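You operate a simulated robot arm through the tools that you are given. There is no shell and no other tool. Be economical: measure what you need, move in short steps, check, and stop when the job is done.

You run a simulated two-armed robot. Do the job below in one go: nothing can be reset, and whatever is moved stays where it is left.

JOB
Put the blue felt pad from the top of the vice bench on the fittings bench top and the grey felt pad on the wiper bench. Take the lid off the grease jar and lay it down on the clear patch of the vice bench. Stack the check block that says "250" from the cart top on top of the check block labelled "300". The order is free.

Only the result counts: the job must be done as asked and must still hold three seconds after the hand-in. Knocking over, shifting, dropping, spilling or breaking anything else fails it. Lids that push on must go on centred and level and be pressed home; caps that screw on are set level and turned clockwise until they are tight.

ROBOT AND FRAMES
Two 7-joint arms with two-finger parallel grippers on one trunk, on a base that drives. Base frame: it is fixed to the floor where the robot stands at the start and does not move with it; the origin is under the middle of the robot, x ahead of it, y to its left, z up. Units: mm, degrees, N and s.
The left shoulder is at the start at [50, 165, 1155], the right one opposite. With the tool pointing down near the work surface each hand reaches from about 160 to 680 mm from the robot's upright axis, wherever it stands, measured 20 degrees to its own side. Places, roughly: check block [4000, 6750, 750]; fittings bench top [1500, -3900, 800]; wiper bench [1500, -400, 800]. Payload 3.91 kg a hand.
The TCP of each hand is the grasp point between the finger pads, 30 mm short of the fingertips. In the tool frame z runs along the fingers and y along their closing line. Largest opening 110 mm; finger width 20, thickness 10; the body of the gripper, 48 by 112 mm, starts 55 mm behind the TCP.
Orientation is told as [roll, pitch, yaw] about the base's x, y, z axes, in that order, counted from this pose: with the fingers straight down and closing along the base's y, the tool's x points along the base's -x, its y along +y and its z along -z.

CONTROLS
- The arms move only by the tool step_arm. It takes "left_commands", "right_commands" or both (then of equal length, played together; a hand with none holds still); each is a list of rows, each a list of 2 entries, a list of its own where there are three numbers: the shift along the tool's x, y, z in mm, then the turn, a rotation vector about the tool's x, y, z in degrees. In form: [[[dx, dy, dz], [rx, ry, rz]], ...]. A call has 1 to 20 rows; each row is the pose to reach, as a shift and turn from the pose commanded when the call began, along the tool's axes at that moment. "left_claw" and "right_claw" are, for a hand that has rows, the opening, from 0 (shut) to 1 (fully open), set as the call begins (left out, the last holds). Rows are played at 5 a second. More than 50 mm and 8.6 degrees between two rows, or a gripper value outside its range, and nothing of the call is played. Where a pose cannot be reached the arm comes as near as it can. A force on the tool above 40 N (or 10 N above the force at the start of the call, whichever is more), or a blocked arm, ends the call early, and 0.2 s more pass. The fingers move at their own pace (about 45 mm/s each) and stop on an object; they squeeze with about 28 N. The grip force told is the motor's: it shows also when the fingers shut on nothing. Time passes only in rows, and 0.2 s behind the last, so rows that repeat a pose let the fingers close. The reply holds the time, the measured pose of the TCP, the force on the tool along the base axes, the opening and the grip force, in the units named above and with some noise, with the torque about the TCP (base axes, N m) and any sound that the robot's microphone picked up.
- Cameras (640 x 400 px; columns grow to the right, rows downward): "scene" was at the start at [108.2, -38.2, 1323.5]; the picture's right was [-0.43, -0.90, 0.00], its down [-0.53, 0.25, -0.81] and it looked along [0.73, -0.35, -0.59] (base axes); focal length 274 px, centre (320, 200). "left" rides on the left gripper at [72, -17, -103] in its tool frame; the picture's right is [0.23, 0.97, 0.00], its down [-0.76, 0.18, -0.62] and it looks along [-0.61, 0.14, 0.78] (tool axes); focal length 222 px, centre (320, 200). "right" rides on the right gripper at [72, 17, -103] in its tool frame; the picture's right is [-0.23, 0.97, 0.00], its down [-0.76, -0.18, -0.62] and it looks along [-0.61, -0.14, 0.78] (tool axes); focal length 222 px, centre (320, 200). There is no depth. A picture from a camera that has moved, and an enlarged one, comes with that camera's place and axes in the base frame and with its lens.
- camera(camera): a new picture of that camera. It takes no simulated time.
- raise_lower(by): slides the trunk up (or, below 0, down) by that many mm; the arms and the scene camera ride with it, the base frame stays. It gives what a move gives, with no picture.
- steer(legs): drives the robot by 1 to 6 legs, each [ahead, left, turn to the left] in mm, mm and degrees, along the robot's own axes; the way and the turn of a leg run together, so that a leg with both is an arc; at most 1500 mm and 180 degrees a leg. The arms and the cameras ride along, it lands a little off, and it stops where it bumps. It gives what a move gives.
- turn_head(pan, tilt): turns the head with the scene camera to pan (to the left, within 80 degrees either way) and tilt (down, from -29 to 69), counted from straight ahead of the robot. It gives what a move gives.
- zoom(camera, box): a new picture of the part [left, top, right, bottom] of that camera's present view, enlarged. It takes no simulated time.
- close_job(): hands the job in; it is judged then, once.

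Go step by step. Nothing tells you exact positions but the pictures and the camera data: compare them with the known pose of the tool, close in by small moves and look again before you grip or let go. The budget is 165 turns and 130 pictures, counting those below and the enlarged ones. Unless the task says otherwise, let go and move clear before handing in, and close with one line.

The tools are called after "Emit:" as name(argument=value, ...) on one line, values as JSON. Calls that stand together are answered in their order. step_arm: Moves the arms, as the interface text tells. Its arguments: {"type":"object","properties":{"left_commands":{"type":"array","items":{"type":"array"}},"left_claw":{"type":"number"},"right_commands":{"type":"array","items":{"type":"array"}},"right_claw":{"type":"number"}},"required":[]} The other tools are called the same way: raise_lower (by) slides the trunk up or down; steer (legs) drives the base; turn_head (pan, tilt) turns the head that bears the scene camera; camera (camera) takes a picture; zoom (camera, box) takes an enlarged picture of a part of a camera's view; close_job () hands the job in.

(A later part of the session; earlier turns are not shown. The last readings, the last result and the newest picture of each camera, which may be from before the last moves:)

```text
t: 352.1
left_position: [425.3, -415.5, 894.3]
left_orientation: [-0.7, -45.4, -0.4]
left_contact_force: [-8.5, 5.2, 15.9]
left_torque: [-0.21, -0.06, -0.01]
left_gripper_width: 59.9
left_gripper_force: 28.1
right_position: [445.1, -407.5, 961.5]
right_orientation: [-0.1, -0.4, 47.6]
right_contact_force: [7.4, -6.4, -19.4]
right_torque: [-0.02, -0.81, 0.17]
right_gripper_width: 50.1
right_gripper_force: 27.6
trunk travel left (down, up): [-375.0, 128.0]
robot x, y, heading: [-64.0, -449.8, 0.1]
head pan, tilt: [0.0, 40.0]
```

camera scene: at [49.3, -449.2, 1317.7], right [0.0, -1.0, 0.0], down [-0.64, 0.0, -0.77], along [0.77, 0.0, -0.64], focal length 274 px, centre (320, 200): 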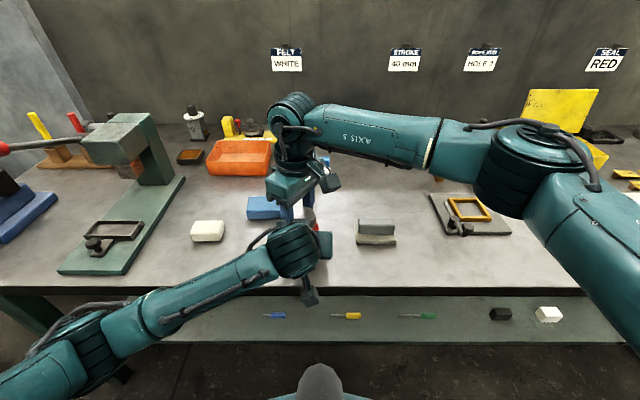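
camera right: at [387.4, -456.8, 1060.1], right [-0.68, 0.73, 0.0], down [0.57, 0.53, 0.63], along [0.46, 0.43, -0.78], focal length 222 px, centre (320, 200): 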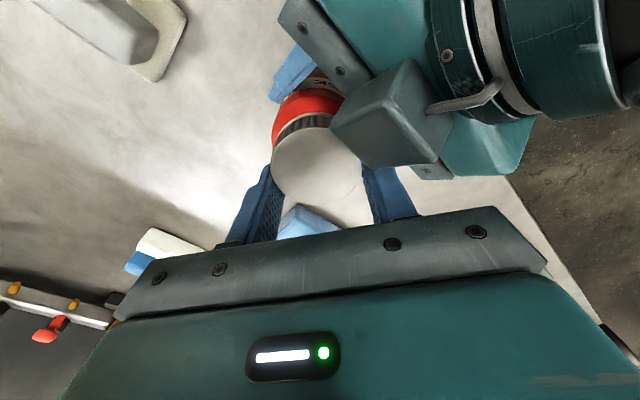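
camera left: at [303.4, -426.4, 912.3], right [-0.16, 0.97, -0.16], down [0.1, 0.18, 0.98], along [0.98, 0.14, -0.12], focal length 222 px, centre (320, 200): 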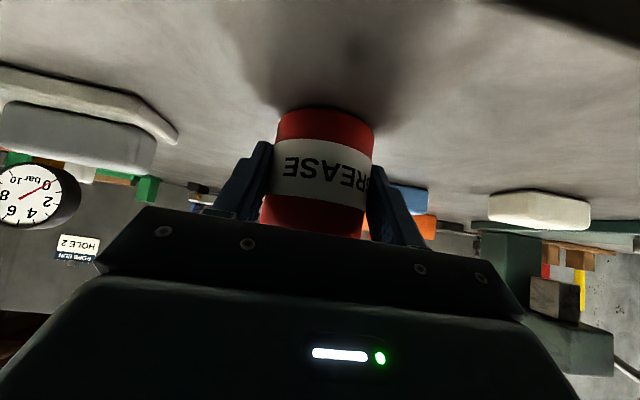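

Still threaded. I'll ease down, open slightly, turn the hand back to about −35°, regrip and turn again.

Emit:
step_arm(right_commands=[[[0, 0, 2], [0, 0, 0]], [[0, 0, 3], [0, 0, 0]]])

Emit:
step_arm(right_commands=[[[0, 0, 0], [0, 0, 0]], [[0, 0, 0], [0, 0, 0]], [[0, 0, 0], [0, 0, 8]], [[0, 0, 0], [0, 0, 16]], [[0, 0, 0], [0, 0, 24]], [[0, 0, 0], [0, 0, 32]], [[0, 0, 0], [0, 0, 40]], [[0, 0, 0], [0, 0, 48]], [[0, 0, 0], [0, 0, 56]], [[0, 0, 0], [0, 0, 64]], [[0, 0, 0], [0, 0, 72]]], right_claw=0.62)

Emit:
camera(camera="right")

```text
t: 352.7
left_position: [425.7, -413.9, 892.9]
left_orientation: [-0.5, -45.0, -0.5]
left_contact_force: [-7.5, 10.5, 15.7]
left_torque: [-0.39, -0.59, 0.13]
left_gripper_width: 59.9
left_gripper_force: 28.2
right_position: [443.5, -405.8, 959.7]
right_orientation: [-0.1, -0.3, 47.9]
right_contact_force: [8.8, -11.0, -18.2]
right_torque: [-0.13, -0.25, 0.09]
right_gripper_width: 50.1
right_gripper_force: 28.3
trunk travel left (down, up): [-375.0, 128.0]
robot x, y, heading: [-66.3, -449.2, -0.0]
head pan, tilt: [0.0, 40.0]
```

```text
t: 355.1
left_position: [424.6, -415.1, 892.1]
left_orientation: [-0.4, -44.8, -0.5]
left_contact_force: [0.0, 4.6, -2.9]
left_torque: [-0.21, 0.03, 0.02]
left_gripper_width: 59.6
left_gripper_force: 27.9
right_position: [443.5, -405.2, 959.7]
right_orientation: [0.4, -0.2, -24.2]
right_contact_force: [0.3, -4.0, -0.1]
right_torque: [-0.12, 0.01, 0.05]
right_gripper_width: 70.4
right_gripper_force: 2.1
trunk travel left (down, up): [-375.0, 128.0]
robot x, y, heading: [-64.8, -447.5, 0.1]
head pan, tilt: [0.0, 40.0]
```

```text
43 pictures are left
camera right: at [383.4, -361.3, 1063.3], right [0.61, 0.8, 0.01], down [0.62, -0.48, 0.62], along [0.5, -0.37, -0.78], focal length 222 px, centre (320, 200)
```

right: 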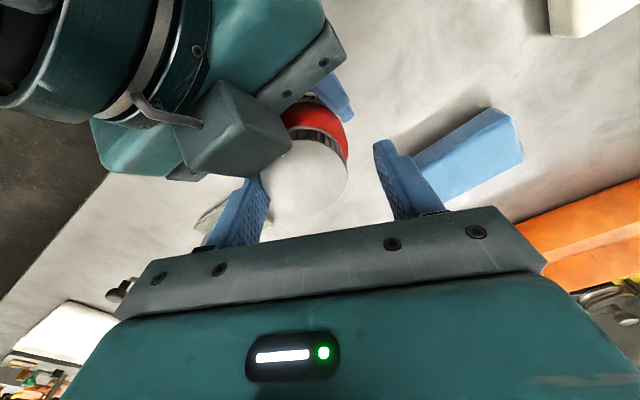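

Emit:
step_arm(right_commands=[[[-2, -4.5, 2], [0, 0, 0]], [[-2, -4.5, 4], [0, 0, 0]]])

Emit:
step_arm(right_commands=[[[0, 0, 0], [0, 0, 0]], [[0, 0, 0], [0, 0, 0]], [[0, 0, 0], [0, 0, 0]], [[0, 0, -0.5], [0, 0, -7]], [[0, 0, -1], [0, 0, -14]], [[0, 0, -1.5], [0, 0, -21]], [[0, 0, -2], [0, 0, -28]], [[0, 0, -2.5], [0, 0, -35]], [[0, 0, -3], [0, 0, -42]], [[0, 0, -3.5], [0, 0, -49]], [[0, 0, -4], [0, 0, -56]], [[0, 0, -4.5], [0, 0, -63]]], right_claw=0.3)

```text
t: 355.7
left_position: [424.7, -415.1, 892.7]
left_orientation: [-0.5, -44.9, -0.6]
left_contact_force: [-0.2, -0.2, -2.4]
left_torque: [0.02, 0.07, 0.0]
left_gripper_width: 59.9
left_gripper_force: 28.2
right_position: [443.9, -410.0, 956.1]
right_orientation: [0.6, -0.1, -24.1]
right_contact_force: [0.1, -0.2, 0.0]
right_torque: [0.01, 0.0, -0.04]
right_gripper_width: 68.0
right_gripper_force: 0.1
trunk travel left (down, up): [-375.0, 128.0]
robot x, y, heading: [-61.6, -445.5, 0.1]
head pan, tilt: [0.0, 40.0]
```

```text
t: 358.3
left_position: [424.9, -414.6, 894.2]
left_orientation: [-0.5, -45.0, -0.5]
left_contact_force: [0.1, 19.1, 7.5]
left_torque: [-0.61, -0.09, 0.38]
left_gripper_width: 61.0
left_gripper_force: 27.9
right_position: [444.1, -412.4, 960.2]
right_orientation: [-0.1, -0.3, 39.1]
right_contact_force: [-0.3, -19.7, -9.4]
right_torque: [-0.69, 0.0, 0.02]
right_gripper_width: 50.3
right_gripper_force: 28.2
trunk travel left (down, up): [-375.0, 128.0]
robot x, y, heading: [-63.9, -449.6, 0.2]
head pan, tilt: [0.0, 40.0]
```

Torque about the axis is low now. Test-lifting.

Emit:
step_arm(right_commands=[[[0, 0, -3], [0, 0, 0]], [[0, 0, -6], [0, 0, 0]], [[0, 0, -6], [0, 0, 0]]])

Emit:
camera(camera="left")

```text
t: 359.1
left_position: [425.6, -415.6, 895.0]
left_orientation: [-0.7, -45.5, -0.5]
left_contact_force: [-6.0, 10.0, 25.4]
left_torque: [-0.23, -0.55, 0.3]
left_gripper_width: 61.9
left_gripper_force: 28.1
right_position: [443.4, -411.6, 964.4]
right_orientation: [-0.1, -0.3, 39.0]
right_contact_force: [6.2, -11.4, -28.8]
right_torque: [-0.33, -0.32, -0.07]
right_gripper_width: 50.0
right_gripper_force: 28.3
trunk travel left (down, up): [-375.0, 128.0]
robot x, y, heading: [-65.2, -451.1, 0.1]
head pan, tilt: [0.0, 40.0]
```

```text
42 pictures are left
camera left: at [300.6, -430.9, 915.2], right [-0.14, 0.97, -0.17], down [0.09, 0.19, 0.98], along [0.99, 0.12, -0.12], focal length 222 px, centre (320, 200)
```

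left: 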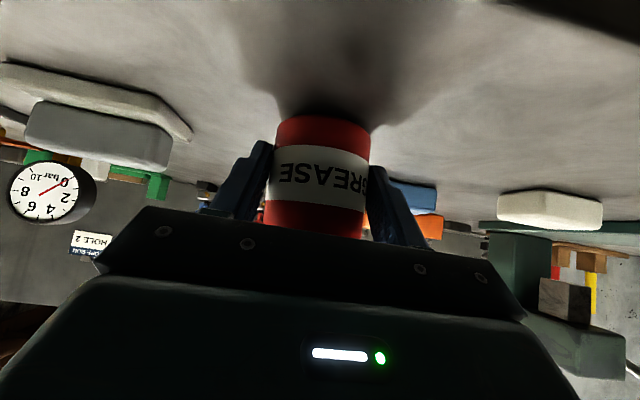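

Still threaded; the jar itself isn't rotating. I'll lower back and do more unscrewing cycles.

Emit:
step_arm(right_commands=[[[0, 0, 3], [0, 0, 0]], [[0, 0, 7], [0, 0, 0]]])

Emit:
step_arm(right_commands=[[[0, 0, 0], [0, 0, 0]], [[0, 0, 0], [0, 0, 0]], [[0, 0, 0], [0, 0, 8]], [[0, 0, 0], [0, 0, 16]], [[0, 0, 0], [0, 0, 24]], [[0, 0, 0], [0, 0, 32]], [[0, 0, 0], [0, 0, 40]], [[0, 0, 0], [0, 0, 48]], [[0, 0, 0], [0, 0, 56]], [[0, 0, 0], [0, 0, 64]]], right_claw=0.62)

Emit:
step_arm(right_commands=[[[0, 0, 0], [0, 0, 0]], [[0, 0, 0], [0, 0, 0]], [[0, 0, 0], [0, 0, 0]], [[0, 0, 0], [0, 0, -8]], [[0, 0, 0], [0, 0, -16]], [[0, 0, 0], [0, 0, -24]], [[0, 0, -0.5], [0, 0, -32]], [[0, 0, -0.5], [0, 0, -40]], [[0, 0, -1], [0, 0, -48]], [[0, 0, -1], [0, 0, -56]], [[0, 0, -1], [0, 0, -64]]], right_claw=0.3)

```text
t: 359.7
left_position: [424.6, -413.1, 890.8]
left_orientation: [-0.3, -44.9, -0.6]
left_contact_force: [4.9, 8.7, 6.2]
left_torque: [-0.56, -0.3, 0.18]
left_gripper_width: 61.7
left_gripper_force: 28.2
right_position: [444.3, -410.3, 961.5]
right_orientation: [0.2, -0.6, 39.1]
right_contact_force: [-4.4, -10.4, -7.8]
right_torque: [-0.09, 0.52, 0.01]
right_gripper_width: 50.0
right_gripper_force: 28.7
trunk travel left (down, up): [-375.0, 128.0]
robot x, y, heading: [-66.0, -449.4, 0.2]
head pan, tilt: [0.0, 40.0]
```

```text
t: 361.9
left_position: [425.0, -414.8, 891.6]
left_orientation: [-0.4, -44.9, -0.6]
left_contact_force: [0.0, -1.0, -2.7]
left_torque: [-0.01, 0.05, -0.03]
left_gripper_width: 60.9
left_gripper_force: 28.3
right_position: [443.4, -410.5, 959.3]
right_orientation: [0.4, -0.1, -25.2]
right_contact_force: [-0.4, -0.2, 0.3]
right_torque: [-0.02, -0.01, -0.02]
right_gripper_width: 68.1
right_gripper_force: 0.0
trunk travel left (down, up): [-375.0, 128.0]
robot x, y, heading: [-66.6, -447.8, -0.1]
head pan, tilt: [0.0, 40.0]
```

```text
t: 364.3
left_position: [424.9, -412.8, 891.3]
left_orientation: [-0.1, -44.8, -0.7]
left_contact_force: [-5.1, 22.8, -4.5]
left_torque: [-0.49, -0.13, 0.68]
left_gripper_width: 61.4
left_gripper_force: 28.4
right_position: [445.0, -413.6, 959.5]
right_orientation: [-0.2, -0.3, 39.1]
right_contact_force: [4.3, -23.1, 0.2]
right_torque: [-1.08, -0.07, -0.19]
right_gripper_width: 50.8
right_gripper_force: 28.2
trunk travel left (down, up): [-375.0, 128.0]
robot x, y, heading: [-66.2, -448.4, 0.1]
head pan, tilt: [0.0, 40.0]
```

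Emit:
camera(camera="right")

Emit:
zoom(camera="scene", box=[250, 180, 350, 260])

```text
41 pictures are left
camera right: at [376.1, -445.4, 1063.2], right [-0.44, 0.9, 0.0], down [0.7, 0.34, 0.63], along [0.57, 0.27, -0.78], focal length 222 px, centre (320, 200)
```

right: 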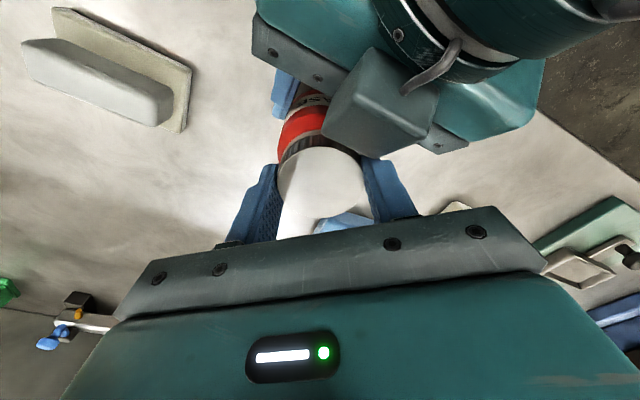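

```text
5.00 times, centred on (300, 220) of scene
camera zoom: at [49.3, -449.2, 1317.8], right [0.0, -1.0, 0.0], down [-0.64, 0.0, -0.77], along [0.77, 0.0, -0.64], focal length 1369 px, centre (420, 100)
```

zoom: 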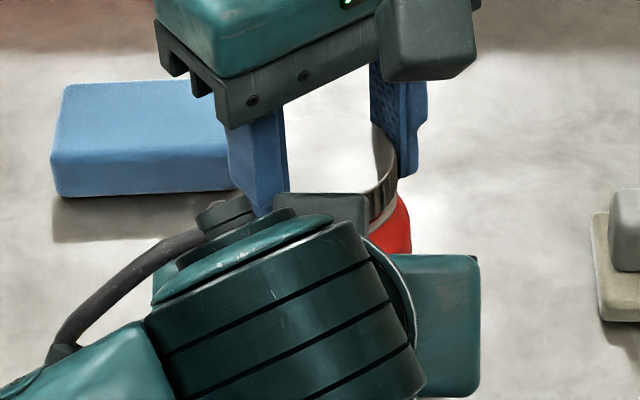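

The neck ring is now visible under the cap: it's rising. Another cycle.

Emit:
step_arm(right_commands=[[[0, 0, 0], [0, 0, 0]], [[0, 0, 0], [0, 0, 0]], [[0, 0, 0], [0, 0, 8]], [[0, 0, 0], [0, 0, 16]], [[0, 0, 0], [0, 0, 24]], [[0, 0, 0], [0, 0, 32]], [[0, 0, 0], [0, 0, 40]], [[0, 0, 0], [0, 0, 48]], [[0, 0, 0], [0, 0, 56]], [[0, 0, 0], [0, 0, 64]], [[0, 0, 0], [0, 0, 72]]], right_claw=0.62)

Emit:
step_arm(right_commands=[[[0, 0, 0], [0, 0, 0]], [[0, 0, 0], [0, 0, 0]], [[0, 0, 0], [0, 0, 0]], [[0, 0, 0], [0, 0, -8]], [[0, 0, 0], [0, 0, -16]], [[0, 0, -0.5], [0, 0, -24]], [[0, 0, -0.5], [0, 0, -32]], [[0, 0, -1], [0, 0, -40]], [[0, 0, -1], [0, 0, -48]], [[0, 0, -1.5], [0, 0, -56]], [[0, 0, -1.5], [0, 0, -64]], [[0, 0, -5], [0, 0, -64]]], right_claw=0.3)

```text
t: 366.7
left_position: [425.0, -415.4, 893.3]
left_orientation: [-0.4, -44.9, -0.7]
left_contact_force: [0.3, 0.1, -2.7]
left_torque: [-0.02, 0.06, 0.01]
left_gripper_width: 61.3
left_gripper_force: 28.1
right_position: [444.7, -410.4, 961.6]
right_orientation: [0.4, -0.2, -33.3]
right_contact_force: [-0.5, 0.0, -0.5]
right_torque: [0.01, -0.02, 0.01]
right_gripper_width: 68.4
right_gripper_force: 0.0
trunk travel left (down, up): [-375.0, 128.0]
robot x, y, heading: [-65.7, -450.1, 0.0]
head pan, tilt: [0.0, 40.0]
```

```text
t: 369.3
left_position: [423.7, -412.6, 892.4]
left_orientation: [-0.1, -44.8, -0.5]
left_contact_force: [-8.2, 24.3, 1.2]
left_torque: [-0.54, -0.57, 0.8]
left_gripper_width: 59.8
left_gripper_force: 28.2
right_position: [444.5, -413.6, 965.3]
right_orientation: [-0.3, -0.3, 30.9]
right_contact_force: [9.3, -24.9, -4.6]
right_torque: [-1.22, -0.12, -0.29]
right_gripper_width: 50.3
right_gripper_force: 28.0
trunk travel left (down, up): [-375.0, 128.0]
robot x, y, heading: [-64.3, -451.2, 0.1]
head pan, tilt: [0.0, 40.0]
```

Emit:
step_arm(right_commands=[[[0, 0, -3], [0, 0, 0]], [[0, 0, -6], [0, 0, 0]], [[0, 0, -9], [0, 0, 0]]])

Emit:
zoom(camera="scene", box=[250, 180, 350, 260])

```text
t: 370.1
left_position: [424.7, -415.8, 895.4]
left_orientation: [-0.7, -45.3, -0.5]
left_contact_force: [-8.4, 15.0, 21.0]
left_torque: [-0.4, -0.78, 0.5]
left_gripper_width: 61.2
left_gripper_force: 27.9
right_position: [442.6, -412.0, 971.6]
right_orientation: [-0.1, -0.3, 31.0]
right_contact_force: [8.6, -15.1, -24.2]
right_torque: [-0.73, -0.21, -0.16]
right_gripper_width: 50.3
right_gripper_force: 28.3
trunk travel left (down, up): [-375.0, 128.0]
robot x, y, heading: [-65.5, -448.5, 0.4]
head pan, tilt: [0.0, 40.0]
```

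```text
5.00 times, centred on (300, 220) of scene
camera zoom: at [49.3, -449.2, 1317.8], right [0.0, -1.0, 0.0], down [-0.64, 0.0, -0.77], along [0.77, 0.0, -0.64], focal length 1369 px, centre (420, 100)
```

zoom: 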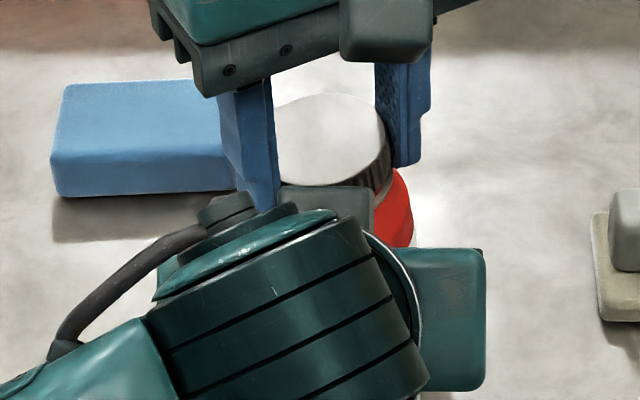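

Still threaded; lower back and continue with recentering.

Emit:
step_arm(right_commands=[[[0, 0, 4], [0, 0, 0]], [[0, 0, 9], [0, 0, 0]], [[0, 0, 10], [0, 0, 0]]])

Emit:
step_arm(right_commands=[[[0, 0, 0], [0, 0, 0]], [[0, 0, 0], [0, 0, 0]], [[0, 0, 0], [0, 0, 8]], [[0, 0, 0], [0, 0, 16]], [[0, 0, 0], [0, 0, 24]], [[0, 0, 0], [0, 0, 31]]], right_claw=0.7)

Emit:
camera(camera="right")

Emit:
camera(camera="left")

```text
t: 370.9
left_position: [424.3, -413.5, 888.7]
left_orientation: [-0.1, -44.4, -0.6]
left_contact_force: [5.4, 15.2, -6.6]
left_torque: [-0.42, 0.35, 0.52]
left_gripper_width: 61.0
left_gripper_force: 27.7
right_position: [442.8, -410.3, 966.1]
right_orientation: [0.1, -0.6, 31.1]
right_contact_force: [-5.4, -14.1, 2.2]
right_torque: [-0.74, 0.2, -0.26]
right_gripper_width: 49.6
right_gripper_force: 28.0
trunk travel left (down, up): [-375.0, 128.0]
robot x, y, heading: [-68.2, -449.1, 0.1]
head pan, tilt: [0.0, 40.0]
```

```text
t: 372.3
left_position: [424.4, -414.2, 892.4]
left_orientation: [-0.4, -44.8, -0.7]
left_contact_force: [-0.4, 0.0, -3.2]
left_torque: [0.01, 0.08, -0.02]
left_gripper_width: 60.5
left_gripper_force: 27.9
right_position: [443.5, -411.4, 963.9]
right_orientation: [0.3, -0.4, -0.2]
right_contact_force: [0.5, -0.2, 0.5]
right_torque: [0.04, 0.04, -0.03]
right_gripper_width: 77.1
right_gripper_force: 0.0
trunk travel left (down, up): [-375.0, 128.0]
robot x, y, heading: [-65.9, -449.6, 0.0]
head pan, tilt: [0.0, 40.0]
```

```text
38 pictures are left
camera right: at [369.6, -393.9, 1066.9], right [0.23, 0.97, 0.01], down [0.76, -0.18, 0.63], along [0.61, -0.14, -0.78], focal length 222 px, centre (320, 200)
```

right: 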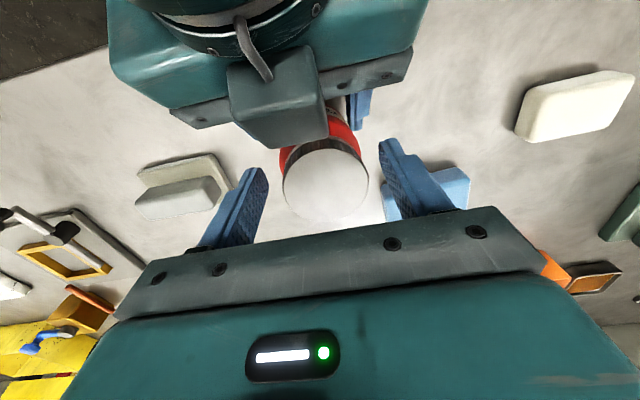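

```text
37 pictures are left
camera left: at [300.1, -429.9, 913.3], right [-0.15, 0.98, -0.17], down [0.1, 0.18, 0.98], along [0.98, 0.13, -0.13], focal length 222 px, centre (320, 200)
```

left: 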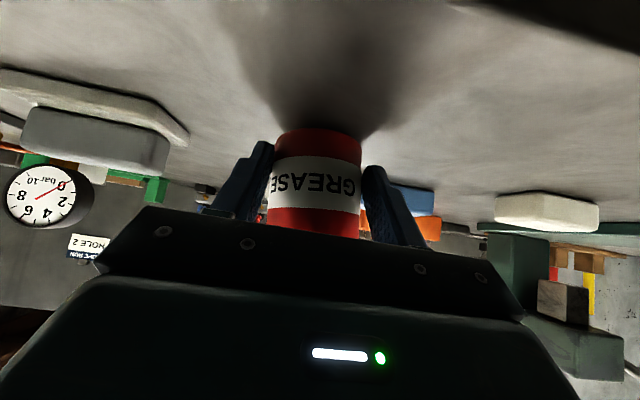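

Emit:
zoom(camera="right", box=[260, 100, 400, 220])

Emit:
zoom(camera="scene", box=[280, 190, 340, 240])

```text
3.33 times, centred on (330, 160) of right
camera zoom: at [369.6, -393.9, 1066.9], right [0.23, 0.97, 0.01], down [0.76, -0.18, 0.63], along [0.61, -0.14, -0.78], focal length 740 px, centre (287, 333)
```

zoom: 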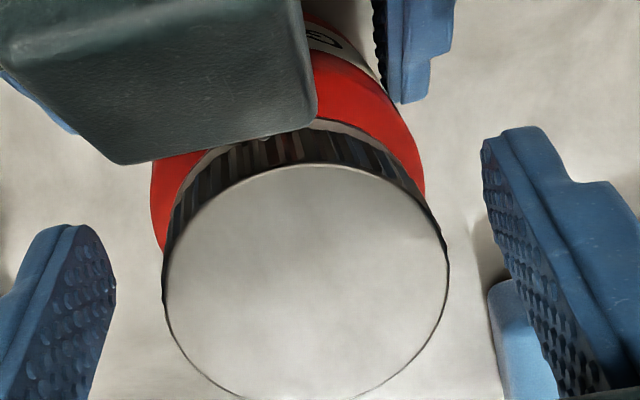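

```text
8.00 times, centred on (310, 215) of scene
camera zoom: at [49.3, -449.2, 1317.8], right [0.0, -1.0, 0.0], down [-0.64, 0.0, -0.77], along [0.77, 0.0, -0.64], focal length 2191 px, centre (400, 80)
```

zoom: 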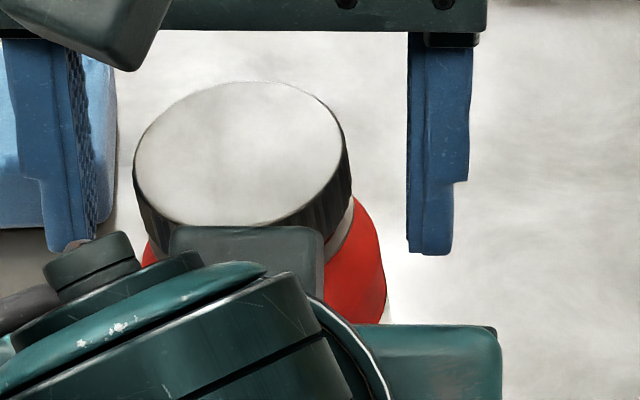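

The jar has been pulled up ~1 cm in the left grip and tilted a bit, while the neck shows under the cap. I'll set the jar back onto the bench by lowering the left hand, then look again.

Emit:
step_arm(left_commands=[[[3, 0, 3], [0, 0, 0]], [[5, 0, 5], [0, 0, 0]], [[7, 0, 7], [0, 0, 0]], [[8.5, 0, 8.5], [0, 0, 0]], [[8.5, 0, 8.5], [0, 0, 0]]])

Emit:
camera(camera="left")

Emit:
camera(camera="right")

```text
t: 373.5
left_position: [424.2, -416.0, 885.7]
left_orientation: [-0.8, -45.7, -0.4]
left_contact_force: [5.1, -5.4, 27.7]
left_torque: [-0.12, -0.34, -0.05]
left_gripper_width: 59.3
left_gripper_force: 27.7
right_position: [442.7, -411.1, 965.8]
right_orientation: [0.4, -0.6, 0.0]
right_contact_force: [0.0, 0.1, -0.1]
right_torque: [0.0, 0.04, 0.02]
right_gripper_width: 77.2
right_gripper_force: 0.0
trunk travel left (down, up): [-375.0, 128.0]
robot x, y, heading: [-67.4, -447.9, 0.2]
head pan, tilt: [0.0, 40.0]
```

```text
34 pictures are left
camera left: at [300.0, -430.9, 904.7], right [-0.14, 0.97, -0.17], down [0.09, 0.19, 0.98], along [0.99, 0.12, -0.11], focal length 222 px, centre (320, 200)
```

left: 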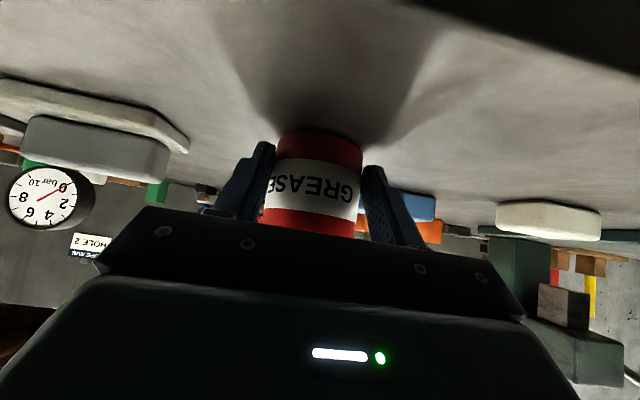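

```text
33 pictures are left
camera right: at [368.1, -394.8, 1068.2], right [0.23, 0.97, 0.01], down [0.76, -0.18, 0.63], along [0.61, -0.14, -0.78], focal length 222 px, centre (320, 200)
```

right: 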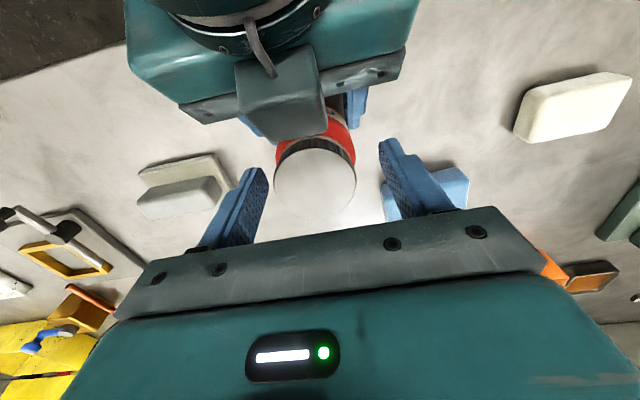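

Jar is seated and pressed on the bench. Recentre the right hand on the cap (≈[449,−414]), and do further unscrewing cycles.

Emit:
step_arm(right_commands=[[[-6, -3, 4], [0, 0, 8]], [[-6, -3, 7], [0, 0, 16]], [[-6, -3, 7], [0, 0, 24]], [[-6, -3, 7], [0, 0, 33]]])

Emit:
step_arm(right_commands=[[[0, 0, 0], [0, 0, 0]], [[0, 0, 0], [0, 0, 0]], [[0, 0, 0], [0, 0, 0]], [[0, 0, 0], [0, 0, 0]], [[0, 0, 0], [0, 0, -8]], [[0, 0, 0], [0, 0, -16]], [[0, 0, -0.5], [0, 0, -24]], [[0, 0, -0.5], [0, 0, -32]], [[0, 0, -1], [0, 0, -40]], [[0, 0, -1], [0, 0, -48]], [[0, 0, -1.5], [0, 0, -56]], [[0, 0, -1.5], [0, 0, -64]]], right_claw=0.3)

```text
refused: row 4 steps farther than a row can; nothing moved
```

```text
t: 376.1
left_position: [421.9, -415.0, 881.5]
left_orientation: [-0.4, -45.0, -0.7]
left_contact_force: [-22.3, 7.4, 24.4]
left_torque: [1.59, -1.77, 1.22]
left_gripper_width: 60.7
left_gripper_force: 27.9
right_position: [443.3, -408.7, 967.1]
right_orientation: [-0.5, -0.8, 56.1]
right_contact_force: [22.9, 0.0, -3.2]
right_torque: [-0.82, -0.85, -1.0]
right_gripper_width: 50.5
right_gripper_force: 27.8
right hand out of reach, approached as far as the arm can: row 12
trunk travel left (down, up): [-375.0, 128.0]
robot x, y, heading: [-65.2, -448.9, 0.2]
head pan, tilt: [0.0, 40.0]
```

A row was refused so the turn started from 0°, but it turned the cap another ~55°. Open and go back to −33°.

Emit:
step_arm(right_commands=[[[0, 0, 0], [0, 0, 0]], [[0, 0, 0], [0, 0, 0]], [[0, 0, 0], [0, 0, 8]], [[0, 0, 0], [0, 0, 16]], [[0, 0, 0], [0, 0, 24]], [[0, 0, 0], [0, 0, 32]], [[0, 0, 0], [0, 0, 40]], [[0, 0, 0], [0, 0, 48]], [[0, 0, 0], [0, 0, 56]], [[0, 0, 0], [0, 0, 64]], [[0, 0, 0], [0, 0, 72]], [[0, 0, 0], [0, 0, 80]], [[0, 0, 0], [0, 0, 88]]], right_claw=0.7)

Emit:
camera(camera="right")

```text
t: 378.9
left_position: [424.5, -414.4, 879.9]
left_orientation: [-0.5, -44.9, -0.6]
left_contact_force: [0.5, 0.5, -2.8]
left_torque: [-0.03, 0.1, 0.0]
left_gripper_width: 59.9
left_gripper_force: 28.0
right_position: [443.3, -410.9, 965.9]
right_orientation: [0.4, -0.1, -32.1]
right_contact_force: [-0.3, 0.6, 0.5]
right_torque: [-0.02, -0.02, 0.0]
right_gripper_width: 77.0
right_gripper_force: 0.1
trunk travel left (down, up): [-375.0, 128.0]
robot x, y, heading: [-64.9, -451.5, 0.0]
head pan, tilt: [0.0, 40.0]
```

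```text
32 pictures are left
camera right: at [389.7, -358.5, 1069.0], right [0.71, 0.7, 0.01], down [0.55, -0.56, 0.62], along [0.44, -0.44, -0.78], focal length 222 px, centre (320, 200)
```

right: 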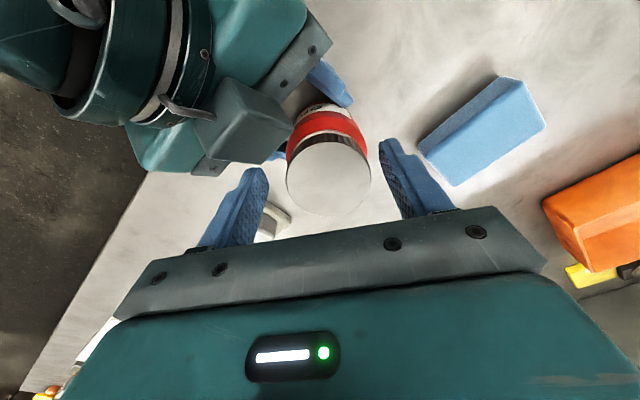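

Cap well placed. Shift slightly, lower 6 mm, then close and turn.

Emit:
step_arm(right_commands=[[[0, 4, 3], [0, 0, 0]], [[0, 4, 6], [0, 0, 0]]])

Emit:
step_arm(right_commands=[[[0, 0, 0], [0, 0, 0]], [[0, 0, 0], [0, 0, 0]], [[0, 0, 0], [0, 0, 0]], [[0, 0, 0], [0, 0, 0]], [[0, 0, 0], [0, 0, -8]], [[0, 0, 0], [0, 0, -16]], [[0, 0, -0.5], [0, 0, -24]], [[0, 0, -0.5], [0, 0, -32]], [[0, 0, -1], [0, 0, -40]], [[0, 0, -1], [0, 0, -48]], [[0, 0, -1], [0, 0, -56]], [[0, 0, -1], [0, 0, -64]]], right_claw=0.3)

Emit:
step_arm(right_commands=[[[0, 0, -3], [0, 0, 0]], [[0, 0, -6], [0, 0, 0]], [[0, 0, -9], [0, 0, 0]]])

Emit:
camera(camera="left")

```text
t: 379.5
left_position: [424.4, -415.0, 880.2]
left_orientation: [-0.5, -44.9, -0.6]
left_contact_force: [-0.1, -0.5, -3.6]
left_torque: [0.01, 0.1, 0.02]
left_gripper_width: 59.7
left_gripper_force: 28.0
right_position: [445.3, -407.7, 960.0]
right_orientation: [0.5, 0.0, -32.1]
right_contact_force: [0.3, 1.0, -0.4]
right_torque: [-0.03, -0.01, -0.01]
right_gripper_width: 77.2
right_gripper_force: 0.0
trunk travel left (down, up): [-375.0, 128.0]
robot x, y, heading: [-63.1, -450.4, 0.3]
head pan, tilt: [0.0, 40.0]
```

```text
t: 382.1
left_position: [422.1, -414.2, 878.7]
left_orientation: [-0.1, -44.6, -0.6]
left_contact_force: [-19.5, 18.8, -11.2]
left_torque: [-0.08, -0.02, 0.9]
left_gripper_width: 53.4
left_gripper_force: 27.7
right_position: [448.0, -409.5, 963.6]
right_orientation: [-0.4, -1.0, 31.9]
right_contact_force: [17.7, -17.2, 18.6]
right_torque: [-1.21, -1.11, -0.35]
right_gripper_width: 51.1
right_gripper_force: 27.9
trunk travel left (down, up): [-375.0, 128.0]
robot x, y, heading: [-62.1, -448.2, 0.3]
head pan, tilt: [0.0, 40.0]
```

```text
t: 382.9
left_position: [424.5, -415.2, 882.7]
left_orientation: [-0.5, -45.2, -0.6]
left_contact_force: [-16.5, 12.9, 0.0]
left_torque: [-0.19, -0.33, 0.49]
left_gripper_width: 52.9
left_gripper_force: 28.1
right_position: [447.4, -408.7, 969.7]
right_orientation: [-0.3, -0.6, 31.9]
right_contact_force: [17.0, -13.4, -3.1]
right_torque: [-0.93, -1.12, -0.06]
right_gripper_width: 51.5
right_gripper_force: 28.2
trunk travel left (down, up): [-375.0, 128.0]
robot x, y, heading: [-63.4, -445.5, -0.1]
head pan, tilt: [0.0, 40.0]
```

```text
31 pictures are left
camera left: at [300.2, -429.7, 902.3], right [-0.15, 0.98, -0.17], down [0.1, 0.18, 0.98], along [0.98, 0.13, -0.12], focal length 222 px, centre (320, 200)
```

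left: 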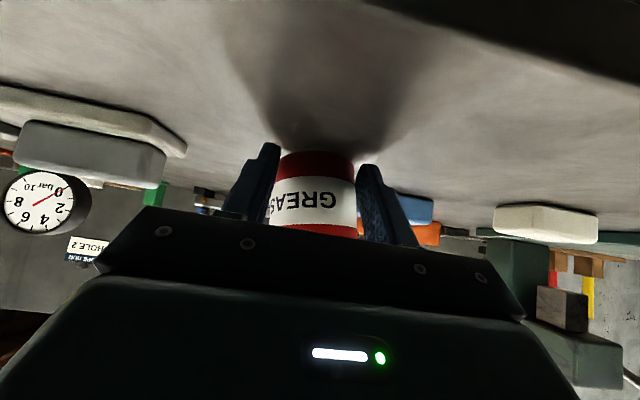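

The jar slipped in the left grip (it's 12 mm up, held via the cap). I'll release the left, set the jar down with the right hand, then regrip deeper and flatter with the left.

Emit:
step_arm(left_commands=[[[0, 0, 0], [0, 0, 0]], [[0, 0, 0], [0, 0, 0]], [[0, 0, 0], [0, 0, 0]], [[0, 0, 0], [0, 0, 0]]], left_claw=1.0)

Emit:
step_arm(right_commands=[[[0, 0, 4], [0, 0, 0]], [[0, 0, 7], [0, 0, 0]], [[0, 0, 9], [0, 0, 0]], [[0, 0, 10], [0, 0, 0]], [[0, 0, 10], [0, 0, 0]]])

Emit:
camera(camera="left")

```text
t: 383.9
left_position: [425.0, -414.8, 878.7]
left_orientation: [-0.4, -45.0, -0.6]
left_contact_force: [0.0, 0.4, 0.5]
left_torque: [0.01, 0.0, 0.01]
left_gripper_width: 110.0
left_gripper_force: 0.1
right_position: [444.2, -406.7, 970.5]
right_orientation: [0.1, -0.5, 32.0]
right_contact_force: [1.0, -0.1, -0.3]
right_torque: [-0.05, 0.04, -0.01]
right_gripper_width: 50.4
right_gripper_force: 27.7
trunk travel left (down, up): [-375.0, 128.0]
robot x, y, heading: [-65.2, -448.5, 0.1]
head pan, tilt: [0.0, 40.0]
```

```text
t: 385.1
left_position: [423.3, -415.1, 880.8]
left_orientation: [-0.4, -45.0, -0.6]
left_contact_force: [0.4, 0.1, 0.0]
left_torque: [0.0, 0.02, 0.0]
left_gripper_width: 110.0
left_gripper_force: 0.2
right_position: [446.4, -409.2, 961.6]
right_orientation: [0.0, -0.9, 31.9]
right_contact_force: [6.5, -3.2, 20.0]
right_torque: [-0.34, -0.65, -0.06]
right_gripper_width: 50.4
right_gripper_force: 28.2
trunk travel left (down, up): [-375.0, 128.0]
robot x, y, heading: [-67.0, -449.8, -0.0]
head pan, tilt: [0.0, 40.0]
```

```text
30 pictures are left
camera left: at [299.2, -429.9, 901.9], right [-0.15, 0.98, -0.17], down [0.1, 0.18, 0.98], along [0.98, 0.13, -0.12], focal length 222 px, centre (320, 200)
```

left: 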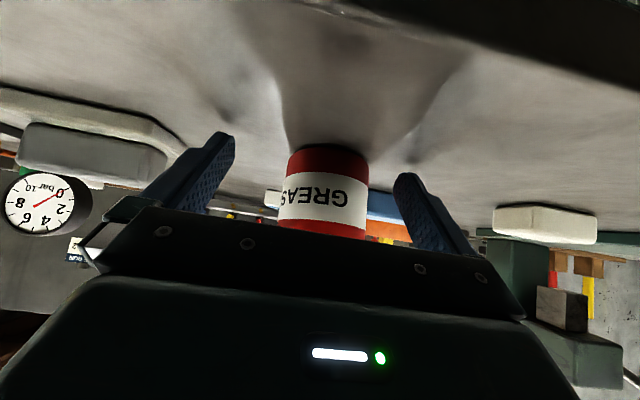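

Set down. Open the right hand, turn it back to −32°, then bring the left hand in deeper and flatter (pitch −60).

Emit:
step_arm(right_commands=[[[0, 0, -1], [0, 0, 0]], [[0, 0, -1], [0, 0, 0]], [[0, 0, -1], [0, 0, 8]], [[0, 0, -1], [0, 0, 16]], [[0, 0, -1], [0, 0, 24]], [[0, 0, -1], [0, 0, 32]], [[0, 0, -1], [0, 0, 40]], [[0, 0, -1], [0, 0, 48]], [[0, 0, -1], [0, 0, 56]], [[0, 0, -1], [0, 0, 64]]], right_claw=0.7)

Emit:
step_arm(left_commands=[[[-8, 2, 5], [0, -5, 0]], [[-17, 4, 10], [0, -10, 0]], [[-24, 6, 15], [0, -15, 0]], [[-24, 6, 15], [0, -15, 0]]])

Emit:
camera(camera="right")

Emit:
camera(camera="left")

```text
t: 387.3
left_position: [424.1, -413.5, 880.5]
left_orientation: [-0.5, -44.9, -0.5]
left_contact_force: [0.2, 0.6, 0.3]
left_torque: [0.03, 0.01, 0.0]
left_gripper_width: 110.0
left_gripper_force: 0.1
right_position: [444.2, -408.7, 961.5]
right_orientation: [0.5, -0.2, -32.0]
right_contact_force: [0.3, -0.5, -0.3]
right_torque: [-0.03, -0.02, 0.02]
right_gripper_width: 77.5
right_gripper_force: 0.1
trunk travel left (down, up): [-375.0, 128.0]
robot x, y, heading: [-65.5, -443.5, 0.4]
head pan, tilt: [0.0, 40.0]
```

```text
t: 388.3
left_position: [452.4, -410.3, 887.7]
left_orientation: [-1.0, -60.1, -0.3]
left_contact_force: [-18.3, 0.8, 11.5]
left_torque: [-0.41, -0.51, -0.66]
left_gripper_width: 109.8
left_gripper_force: 0.1
right_position: [446.5, -409.3, 961.0]
right_orientation: [0.6, -0.4, -32.0]
right_contact_force: [17.9, -1.3, -11.0]
right_torque: [0.33, -0.76, 0.67]
right_gripper_width: 73.0
right_gripper_force: 0.1
trunk travel left (down, up): [-375.0, 128.0]
robot x, y, heading: [-68.1, -446.7, 0.2]
head pan, tilt: [0.0, 40.0]
```

```text
29 pictures are left
camera right: at [392.7, -356.0, 1063.7], right [0.71, 0.7, 0.01], down [0.54, -0.56, 0.63], along [0.45, -0.44, -0.78], focal length 222 px, centre (320, 200)
```

right: 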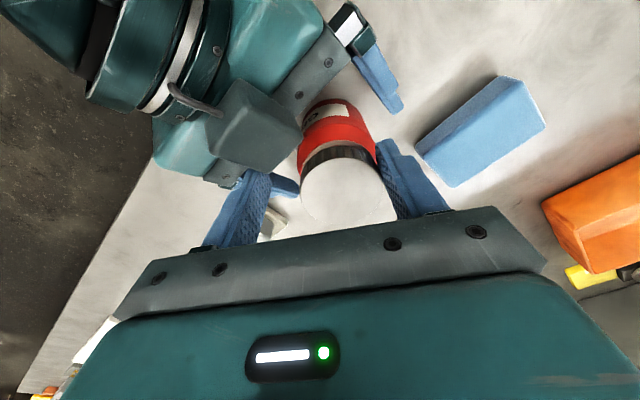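

```text
28 pictures are left
camera left: at [326.0, -425.3, 875.5], right [-0.09, 0.97, -0.21], down [-0.16, 0.19, 0.97], along [0.98, 0.12, 0.14], focal length 222 px, centre (320, 200)
```

left: 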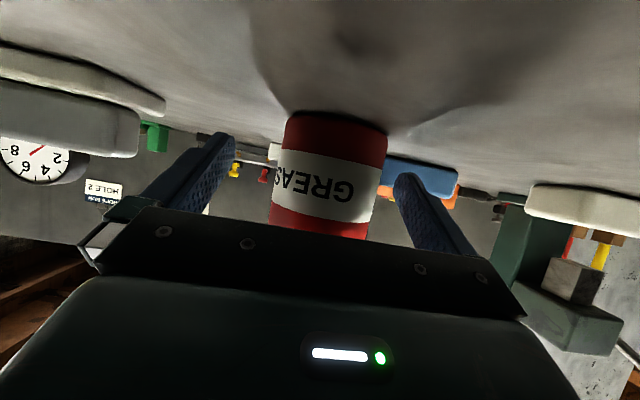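

The left palm touched a right finger. Raise the right hand clear, then grip the jar with the left.

Emit:
step_arm(right_commands=[[[0, 0, -30], [0, 0, 0]], [[0, 0, -60], [0, 0, 0]]])

Emit:
step_arm(left_commands=[[[2.5, 0, 1.5], [0, 0, 0]], [[4.3, 0, 2.5], [0, 0, 0]], [[4.3, 0, 2.5], [0, 0, 0]], [[4.3, 0, 2.5], [0, 0, 0]], [[4.3, 0, 2.5], [0, 0, 0]], [[4.3, 0, 2.5], [0, 0, 0]]], left_claw=0.3)

Emit:
camera(camera="right")

```text
t: 388.9
left_position: [452.0, -407.9, 886.3]
left_orientation: [-0.4, -59.9, -0.4]
left_contact_force: [0.3, 0.5, -0.8]
left_torque: [0.01, 0.02, 0.0]
left_gripper_width: 109.9
left_gripper_force: 0.1
right_position: [444.1, -407.0, 1020.5]
right_orientation: [0.5, -0.1, -32.0]
right_contact_force: [1.4, -1.3, 0.3]
right_torque: [0.02, 0.0, -0.05]
right_gripper_width: 77.3
right_gripper_force: 0.1
trunk travel left (down, up): [-375.0, 128.0]
robot x, y, heading: [-63.6, -448.3, 0.0]
head pan, tilt: [0.0, 40.0]
```

```text
t: 390.3
left_position: [451.1, -409.3, 883.7]
left_orientation: [-0.6, -59.9, -0.3]
left_contact_force: [0.4, 1.1, -0.4]
left_torque: [0.13, -0.06, -0.01]
left_gripper_width: 60.5
left_gripper_force: 27.9
right_position: [445.8, -404.7, 1019.9]
right_orientation: [0.5, -0.1, -32.0]
right_contact_force: [-0.6, -0.7, -0.4]
right_torque: [-0.01, 0.02, 0.03]
right_gripper_width: 76.9
right_gripper_force: 0.1
trunk travel left (down, up): [-375.0, 128.0]
robot x, y, heading: [-67.6, -446.0, 0.1]
head pan, tilt: [0.0, 40.0]
```

```text
27 pictures are left
camera right: at [391.5, -354.6, 1123.2], right [0.71, 0.71, 0.01], down [0.55, -0.56, 0.62], along [0.44, -0.44, -0.78], focal length 222 px, centre (320, 200)
```

right: 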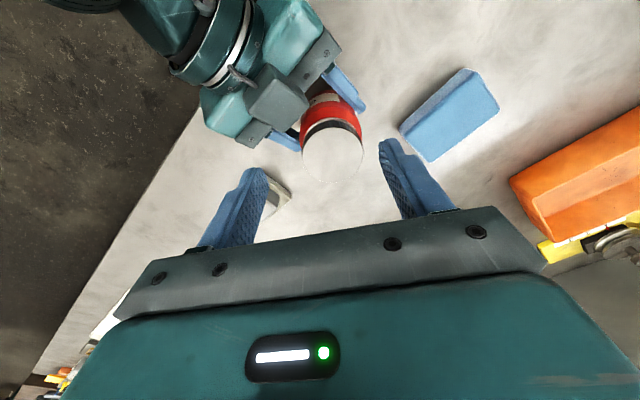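

Jar firmly held; cap centre ≈[461, −409]. Bring the right hand down on it again and turn.

Emit:
step_arm(right_commands=[[[-8, 2.5, 0], [0, 0, 0]], [[-15.3, 4.8, 0], [0, 0, 0]], [[-15.3, 4.8, 35], [0, 0, 0]], [[-15.3, 4.8, 55], [0, 0, 0]], [[-15.3, 4.8, 65], [0, 0, 0]], [[-15.3, 4.8, 65], [0, 0, 0]]])

Emit:
step_arm(right_commands=[[[0, 0, 0], [0, 0, 0]], [[0, 0, 0], [0, 0, 0]], [[0, 0, 0], [0, 0, 0]], [[0, 0, 0], [0, 0, 0]], [[0, 0, 0], [0, 0, -8]], [[0, 0, 0], [0, 0, -16]], [[0, 0, 0], [0, 0, -24]], [[0, 0, 0], [0, 0, -32]], [[0, 0, 0], [0, 0, -40]], [[0, 0, 0], [0, 0, -48]], [[0, 0, -0.5], [0, 0, -56]], [[0, 0, -0.5], [0, 0, -64]]], right_claw=0.3)

Emit:
camera(camera="left")

```text
t: 391.7
left_position: [451.1, -409.6, 883.4]
left_orientation: [-0.7, -60.0, -0.4]
left_contact_force: [-0.5, 0.9, 1.5]
left_torque: [0.1, -0.04, 0.01]
left_gripper_width: 60.7
left_gripper_force: 27.8
right_position: [460.5, -411.7, 955.9]
right_orientation: [0.5, -0.2, -32.0]
right_contact_force: [-0.3, 0.2, 0.2]
right_torque: [0.02, 0.0, 0.0]
right_gripper_width: 77.0
right_gripper_force: 0.0
trunk travel left (down, up): [-375.0, 128.0]
robot x, y, heading: [-64.7, -448.6, -0.0]
head pan, tilt: [0.0, 40.0]
```

```text
t: 394.3
left_position: [452.4, -410.9, 882.8]
left_orientation: [-0.8, -60.1, -0.4]
left_contact_force: [11.3, -24.7, -2.9]
left_torque: [0.54, 0.37, 0.49]
left_gripper_width: 60.7
left_gripper_force: 27.9
right_position: [458.7, -409.3, 958.0]
right_orientation: [0.5, -0.5, 32.4]
right_contact_force: [-12.4, 22.4, 5.7]
right_torque: [1.09, 0.6, -0.68]
right_gripper_width: 50.3
right_gripper_force: 27.9
trunk travel left (down, up): [-375.0, 128.0]
robot x, y, heading: [-65.5, -448.4, 0.2]
head pan, tilt: [0.0, 40.0]
```

```text
26 pictures are left
camera left: at [326.0, -425.6, 870.6], right [-0.09, 0.97, -0.2], down [-0.16, 0.19, 0.97], along [0.98, 0.12, 0.13], focal length 222 px, centre (320, 200)
```

left: 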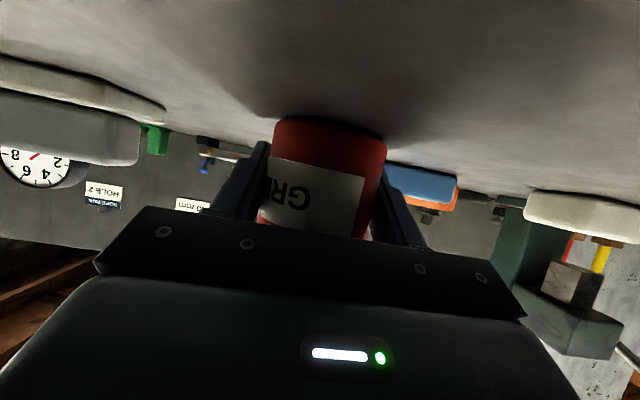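

The jar turns with the lid now. Let me look closely at the lid/neck state.

Emit:
zoom(camera="scene", box=[275, 185, 345, 235])

```text
8.00 times, centred on (310, 210) of scene
camera zoom: at [48.8, -449.3, 1317.8], right [0.0, -1.0, 0.0], down [-0.64, 0.0, -0.77], along [0.77, 0.0, -0.64], focal length 2191 px, centre (400, 120)
```

zoom: 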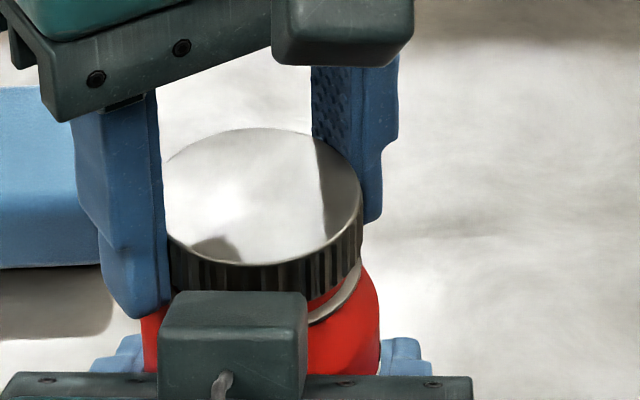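

The cap has clearly risen off its collar (red neck visible), so unscrewing works; lateral offset is causing binding. I'll null the side force and continue.

Emit:
step_arm(right_commands=[[[0, 2, 0], [0, 0, 0]], [[-0.3, 3.3, 0], [0, 0, 0]], [[-0.3, 3.3, -0.5], [0, 0, -5]], [[-0.3, 3.3, -0.5], [0, 0, -10]]])

```text
t: 395.3
left_position: [452.6, -411.4, 883.5]
left_orientation: [-0.7, -60.0, -0.4]
left_contact_force: [13.8, -25.8, -1.0]
left_torque: [0.93, 0.55, 0.95]
left_gripper_width: 59.7
left_gripper_force: 28.3
right_position: [457.3, -403.7, 957.5]
right_orientation: [0.5, -0.7, 42.4]
right_contact_force: [-11.5, 28.2, 2.5]
right_torque: [1.11, 0.12, -1.14]
right_gripper_width: 50.8
right_gripper_force: 28.2
trunk travel left (down, up): [-375.0, 128.0]
robot x, y, heading: [-68.2, -448.7, 0.0]
head pan, tilt: [0.0, 40.0]
```

The right finger is bumping the left hand's bracket. I'll undo that bit, then move the left hand back ~14 mm (pads still past the jar's centre) to free the rotation.

Emit:
step_arm(right_commands=[[[0, -2, 0], [0, 0, 6]], [[0, -3.5, 0], [0, 0, 12]], [[0, -3.5, 0], [0, 0, 20]]])

Emit:
step_arm(left_commands=[[[0, 0, 0], [0, 0, 0]], [[0, 0, 0], [0, 0, 0]], [[0, 0, 0], [0, 0, 0]], [[3.5, 0, -6], [0, 0, 0]], [[7, 0, -12], [0, 0, 0]], [[7, 0, -12], [0, 0, 0]]], left_claw=0.8)

Emit:
step_arm(left_commands=[[[0, 0, 0], [0, 0, 0]], [[0, 0, 0], [0, 0, 0]], [[0, 0, 0], [0, 0, 0]], [[0, 0, 0], [0, 0, 0]]], left_claw=0.3)

```text
t: 396.1
left_position: [451.9, -410.4, 881.7]
left_orientation: [-0.8, -60.1, -0.4]
left_contact_force: [7.3, -21.1, -3.6]
left_torque: [0.54, -0.43, -0.64]
left_gripper_width: 60.8
left_gripper_force: 28.1
right_position: [460.2, -407.8, 957.6]
right_orientation: [0.5, -0.5, 22.1]
right_contact_force: [-9.4, 21.7, 5.9]
right_torque: [1.01, 1.11, 0.49]
right_gripper_width: 50.5
right_gripper_force: 28.2
trunk travel left (down, up): [-375.0, 128.0]
robot x, y, heading: [-68.4, -447.7, 0.1]
head pan, tilt: [0.0, 40.0]
```

```text
t: 397.5
left_position: [438.8, -408.6, 882.3]
left_orientation: [-0.4, -60.0, -0.4]
left_contact_force: [0.0, -0.4, 0.1]
left_torque: [0.0, -0.01, 0.03]
left_gripper_width: 88.0
left_gripper_force: 0.1
right_position: [461.3, -411.3, 957.5]
right_orientation: [0.2, -0.5, 22.0]
right_contact_force: [0.9, -1.5, 0.4]
right_torque: [-0.13, -0.17, -0.04]
right_gripper_width: 50.0
right_gripper_force: 27.9
trunk travel left (down, up): [-375.0, 128.0]
robot x, y, heading: [-65.6, -447.3, -0.0]
head pan, tilt: [0.0, 40.0]
```

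```text
t: 398.5
left_position: [438.3, -410.5, 882.4]
left_orientation: [-0.7, -59.9, -0.4]
left_contact_force: [0.5, -17.9, 0.5]
left_torque: [0.66, 0.15, -0.25]
left_gripper_width: 60.5
left_gripper_force: 27.8
right_position: [460.2, -409.1, 956.7]
right_orientation: [0.5, -0.6, 22.2]
right_contact_force: [0.4, 17.1, 0.7]
right_torque: [0.67, -0.04, -0.14]
right_gripper_width: 49.9
right_gripper_force: 28.0
trunk travel left (down, up): [-375.0, 128.0]
robot x, y, heading: [-62.9, -448.7, 0.3]
head pan, tilt: [0.0, 40.0]
```

Hands are 2.7 mm misaligned in y; shift the left to null the side load, then turn on.

Emit:
step_arm(left_commands=[[[0, -1.5, 0], [0, 0, 0]], [[0, -2.7, 0], [0, 0, 0]], [[0, -2.7, 0], [0, 0, 0]]])

Emit:
step_arm(right_commands=[[[0, 0, 0], [0, 0, -6]], [[0, 0, 0], [0, 0, -12]], [[0, 0, 0], [0, 0, -18]], [[0, 0, 0], [0, 0, -24]]])

Emit:
camera(camera="left")

```text
t: 399.3
left_position: [437.7, -411.5, 881.5]
left_orientation: [-0.5, -59.8, -0.4]
left_contact_force: [4.2, -17.7, -1.0]
left_torque: [0.45, 0.0, -0.52]
left_gripper_width: 60.4
left_gripper_force: 28.3
right_position: [462.2, -410.7, 958.2]
right_orientation: [0.3, -0.4, 21.9]
right_contact_force: [-3.4, 17.1, 2.2]
right_torque: [0.8, 0.4, 0.06]
right_gripper_width: 50.3
right_gripper_force: 28.1
trunk travel left (down, up): [-375.0, 128.0]
robot x, y, heading: [-65.9, -448.4, 0.3]
head pan, tilt: [0.0, 40.0]
```

```text
t: 400.3
left_position: [438.1, -412.9, 883.6]
left_orientation: [-0.8, -60.0, -0.4]
left_contact_force: [10.1, -27.8, -2.5]
left_torque: [0.84, 0.47, 0.52]
left_gripper_width: 60.0
left_gripper_force: 27.9
right_position: [460.2, -406.7, 959.0]
right_orientation: [0.6, -0.9, 46.3]
right_contact_force: [-8.4, 29.3, 7.6]
right_torque: [1.32, 0.25, -1.18]
right_gripper_width: 50.5
right_gripper_force: 28.2
trunk travel left (down, up): [-375.0, 128.0]
robot x, y, heading: [-67.0, -447.6, 0.1]
head pan, tilt: [0.0, 40.0]
```

```text
24 pictures are left
camera left: at [311.8, -427.6, 870.3], right [-0.1, 0.97, -0.2], down [-0.15, 0.19, 0.97], along [0.98, 0.12, 0.13], focal length 222 px, centre (320, 200)
```

left: 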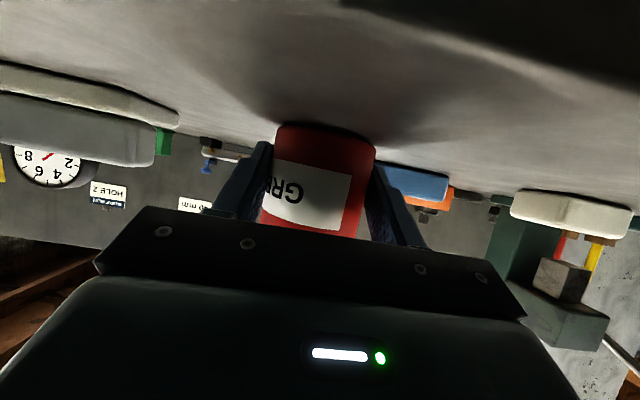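

The jar no longer turns with the cap — good. Next cycle with a larger range.

Emit:
step_arm(right_commands=[[[0, 0, 0], [0, 0, 0]], [[0, 0, 0], [0, 0, 0]], [[0, 0, 0], [0, 0, 8]], [[0, 0, 0], [0, 0, 16]], [[0, 0, 0], [0, 0, 24]], [[0, 0, 0], [0, 0, 32]], [[0, 0, 0], [0, 0, 40]], [[0, 0, 0], [0, 0, 48]], [[0, 0, 0], [0, 0, 56]], [[0, 0, 0], [0, 0, 64]], [[0, 0, 0], [0, 0, 72]], [[0, 0, 0], [0, 0, 80]], [[0, 0, 0], [0, 0, 86]]], right_claw=0.66)

Emit:
camera(camera="right")

```text
t: 403.1
left_position: [438.0, -412.7, 880.9]
left_orientation: [-0.7, -60.0, -0.4]
left_contact_force: [1.2, 1.5, 2.0]
left_torque: [0.1, 0.04, -0.04]
left_gripper_width: 59.6
left_gripper_force: 28.3
right_position: [463.1, -411.3, 957.9]
right_orientation: [0.5, -0.1, -40.2]
right_contact_force: [-0.8, 0.2, -0.2]
right_torque: [-0.03, -0.01, 0.01]
right_gripper_width: 72.6
right_gripper_force: 0.2
trunk travel left (down, up): [-375.0, 128.0]
robot x, y, heading: [-68.4, -450.3, 0.3]
head pan, tilt: [0.0, 40.0]
```

```text
23 pictures are left
camera right: at [416.0, -352.0, 1060.3], right [0.8, 0.6, 0.01], down [0.46, -0.63, 0.62], along [0.38, -0.49, -0.78], focal length 222 px, centre (320, 200)
```

right: 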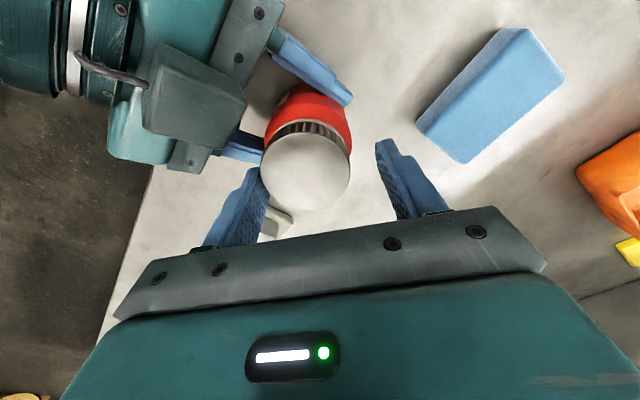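

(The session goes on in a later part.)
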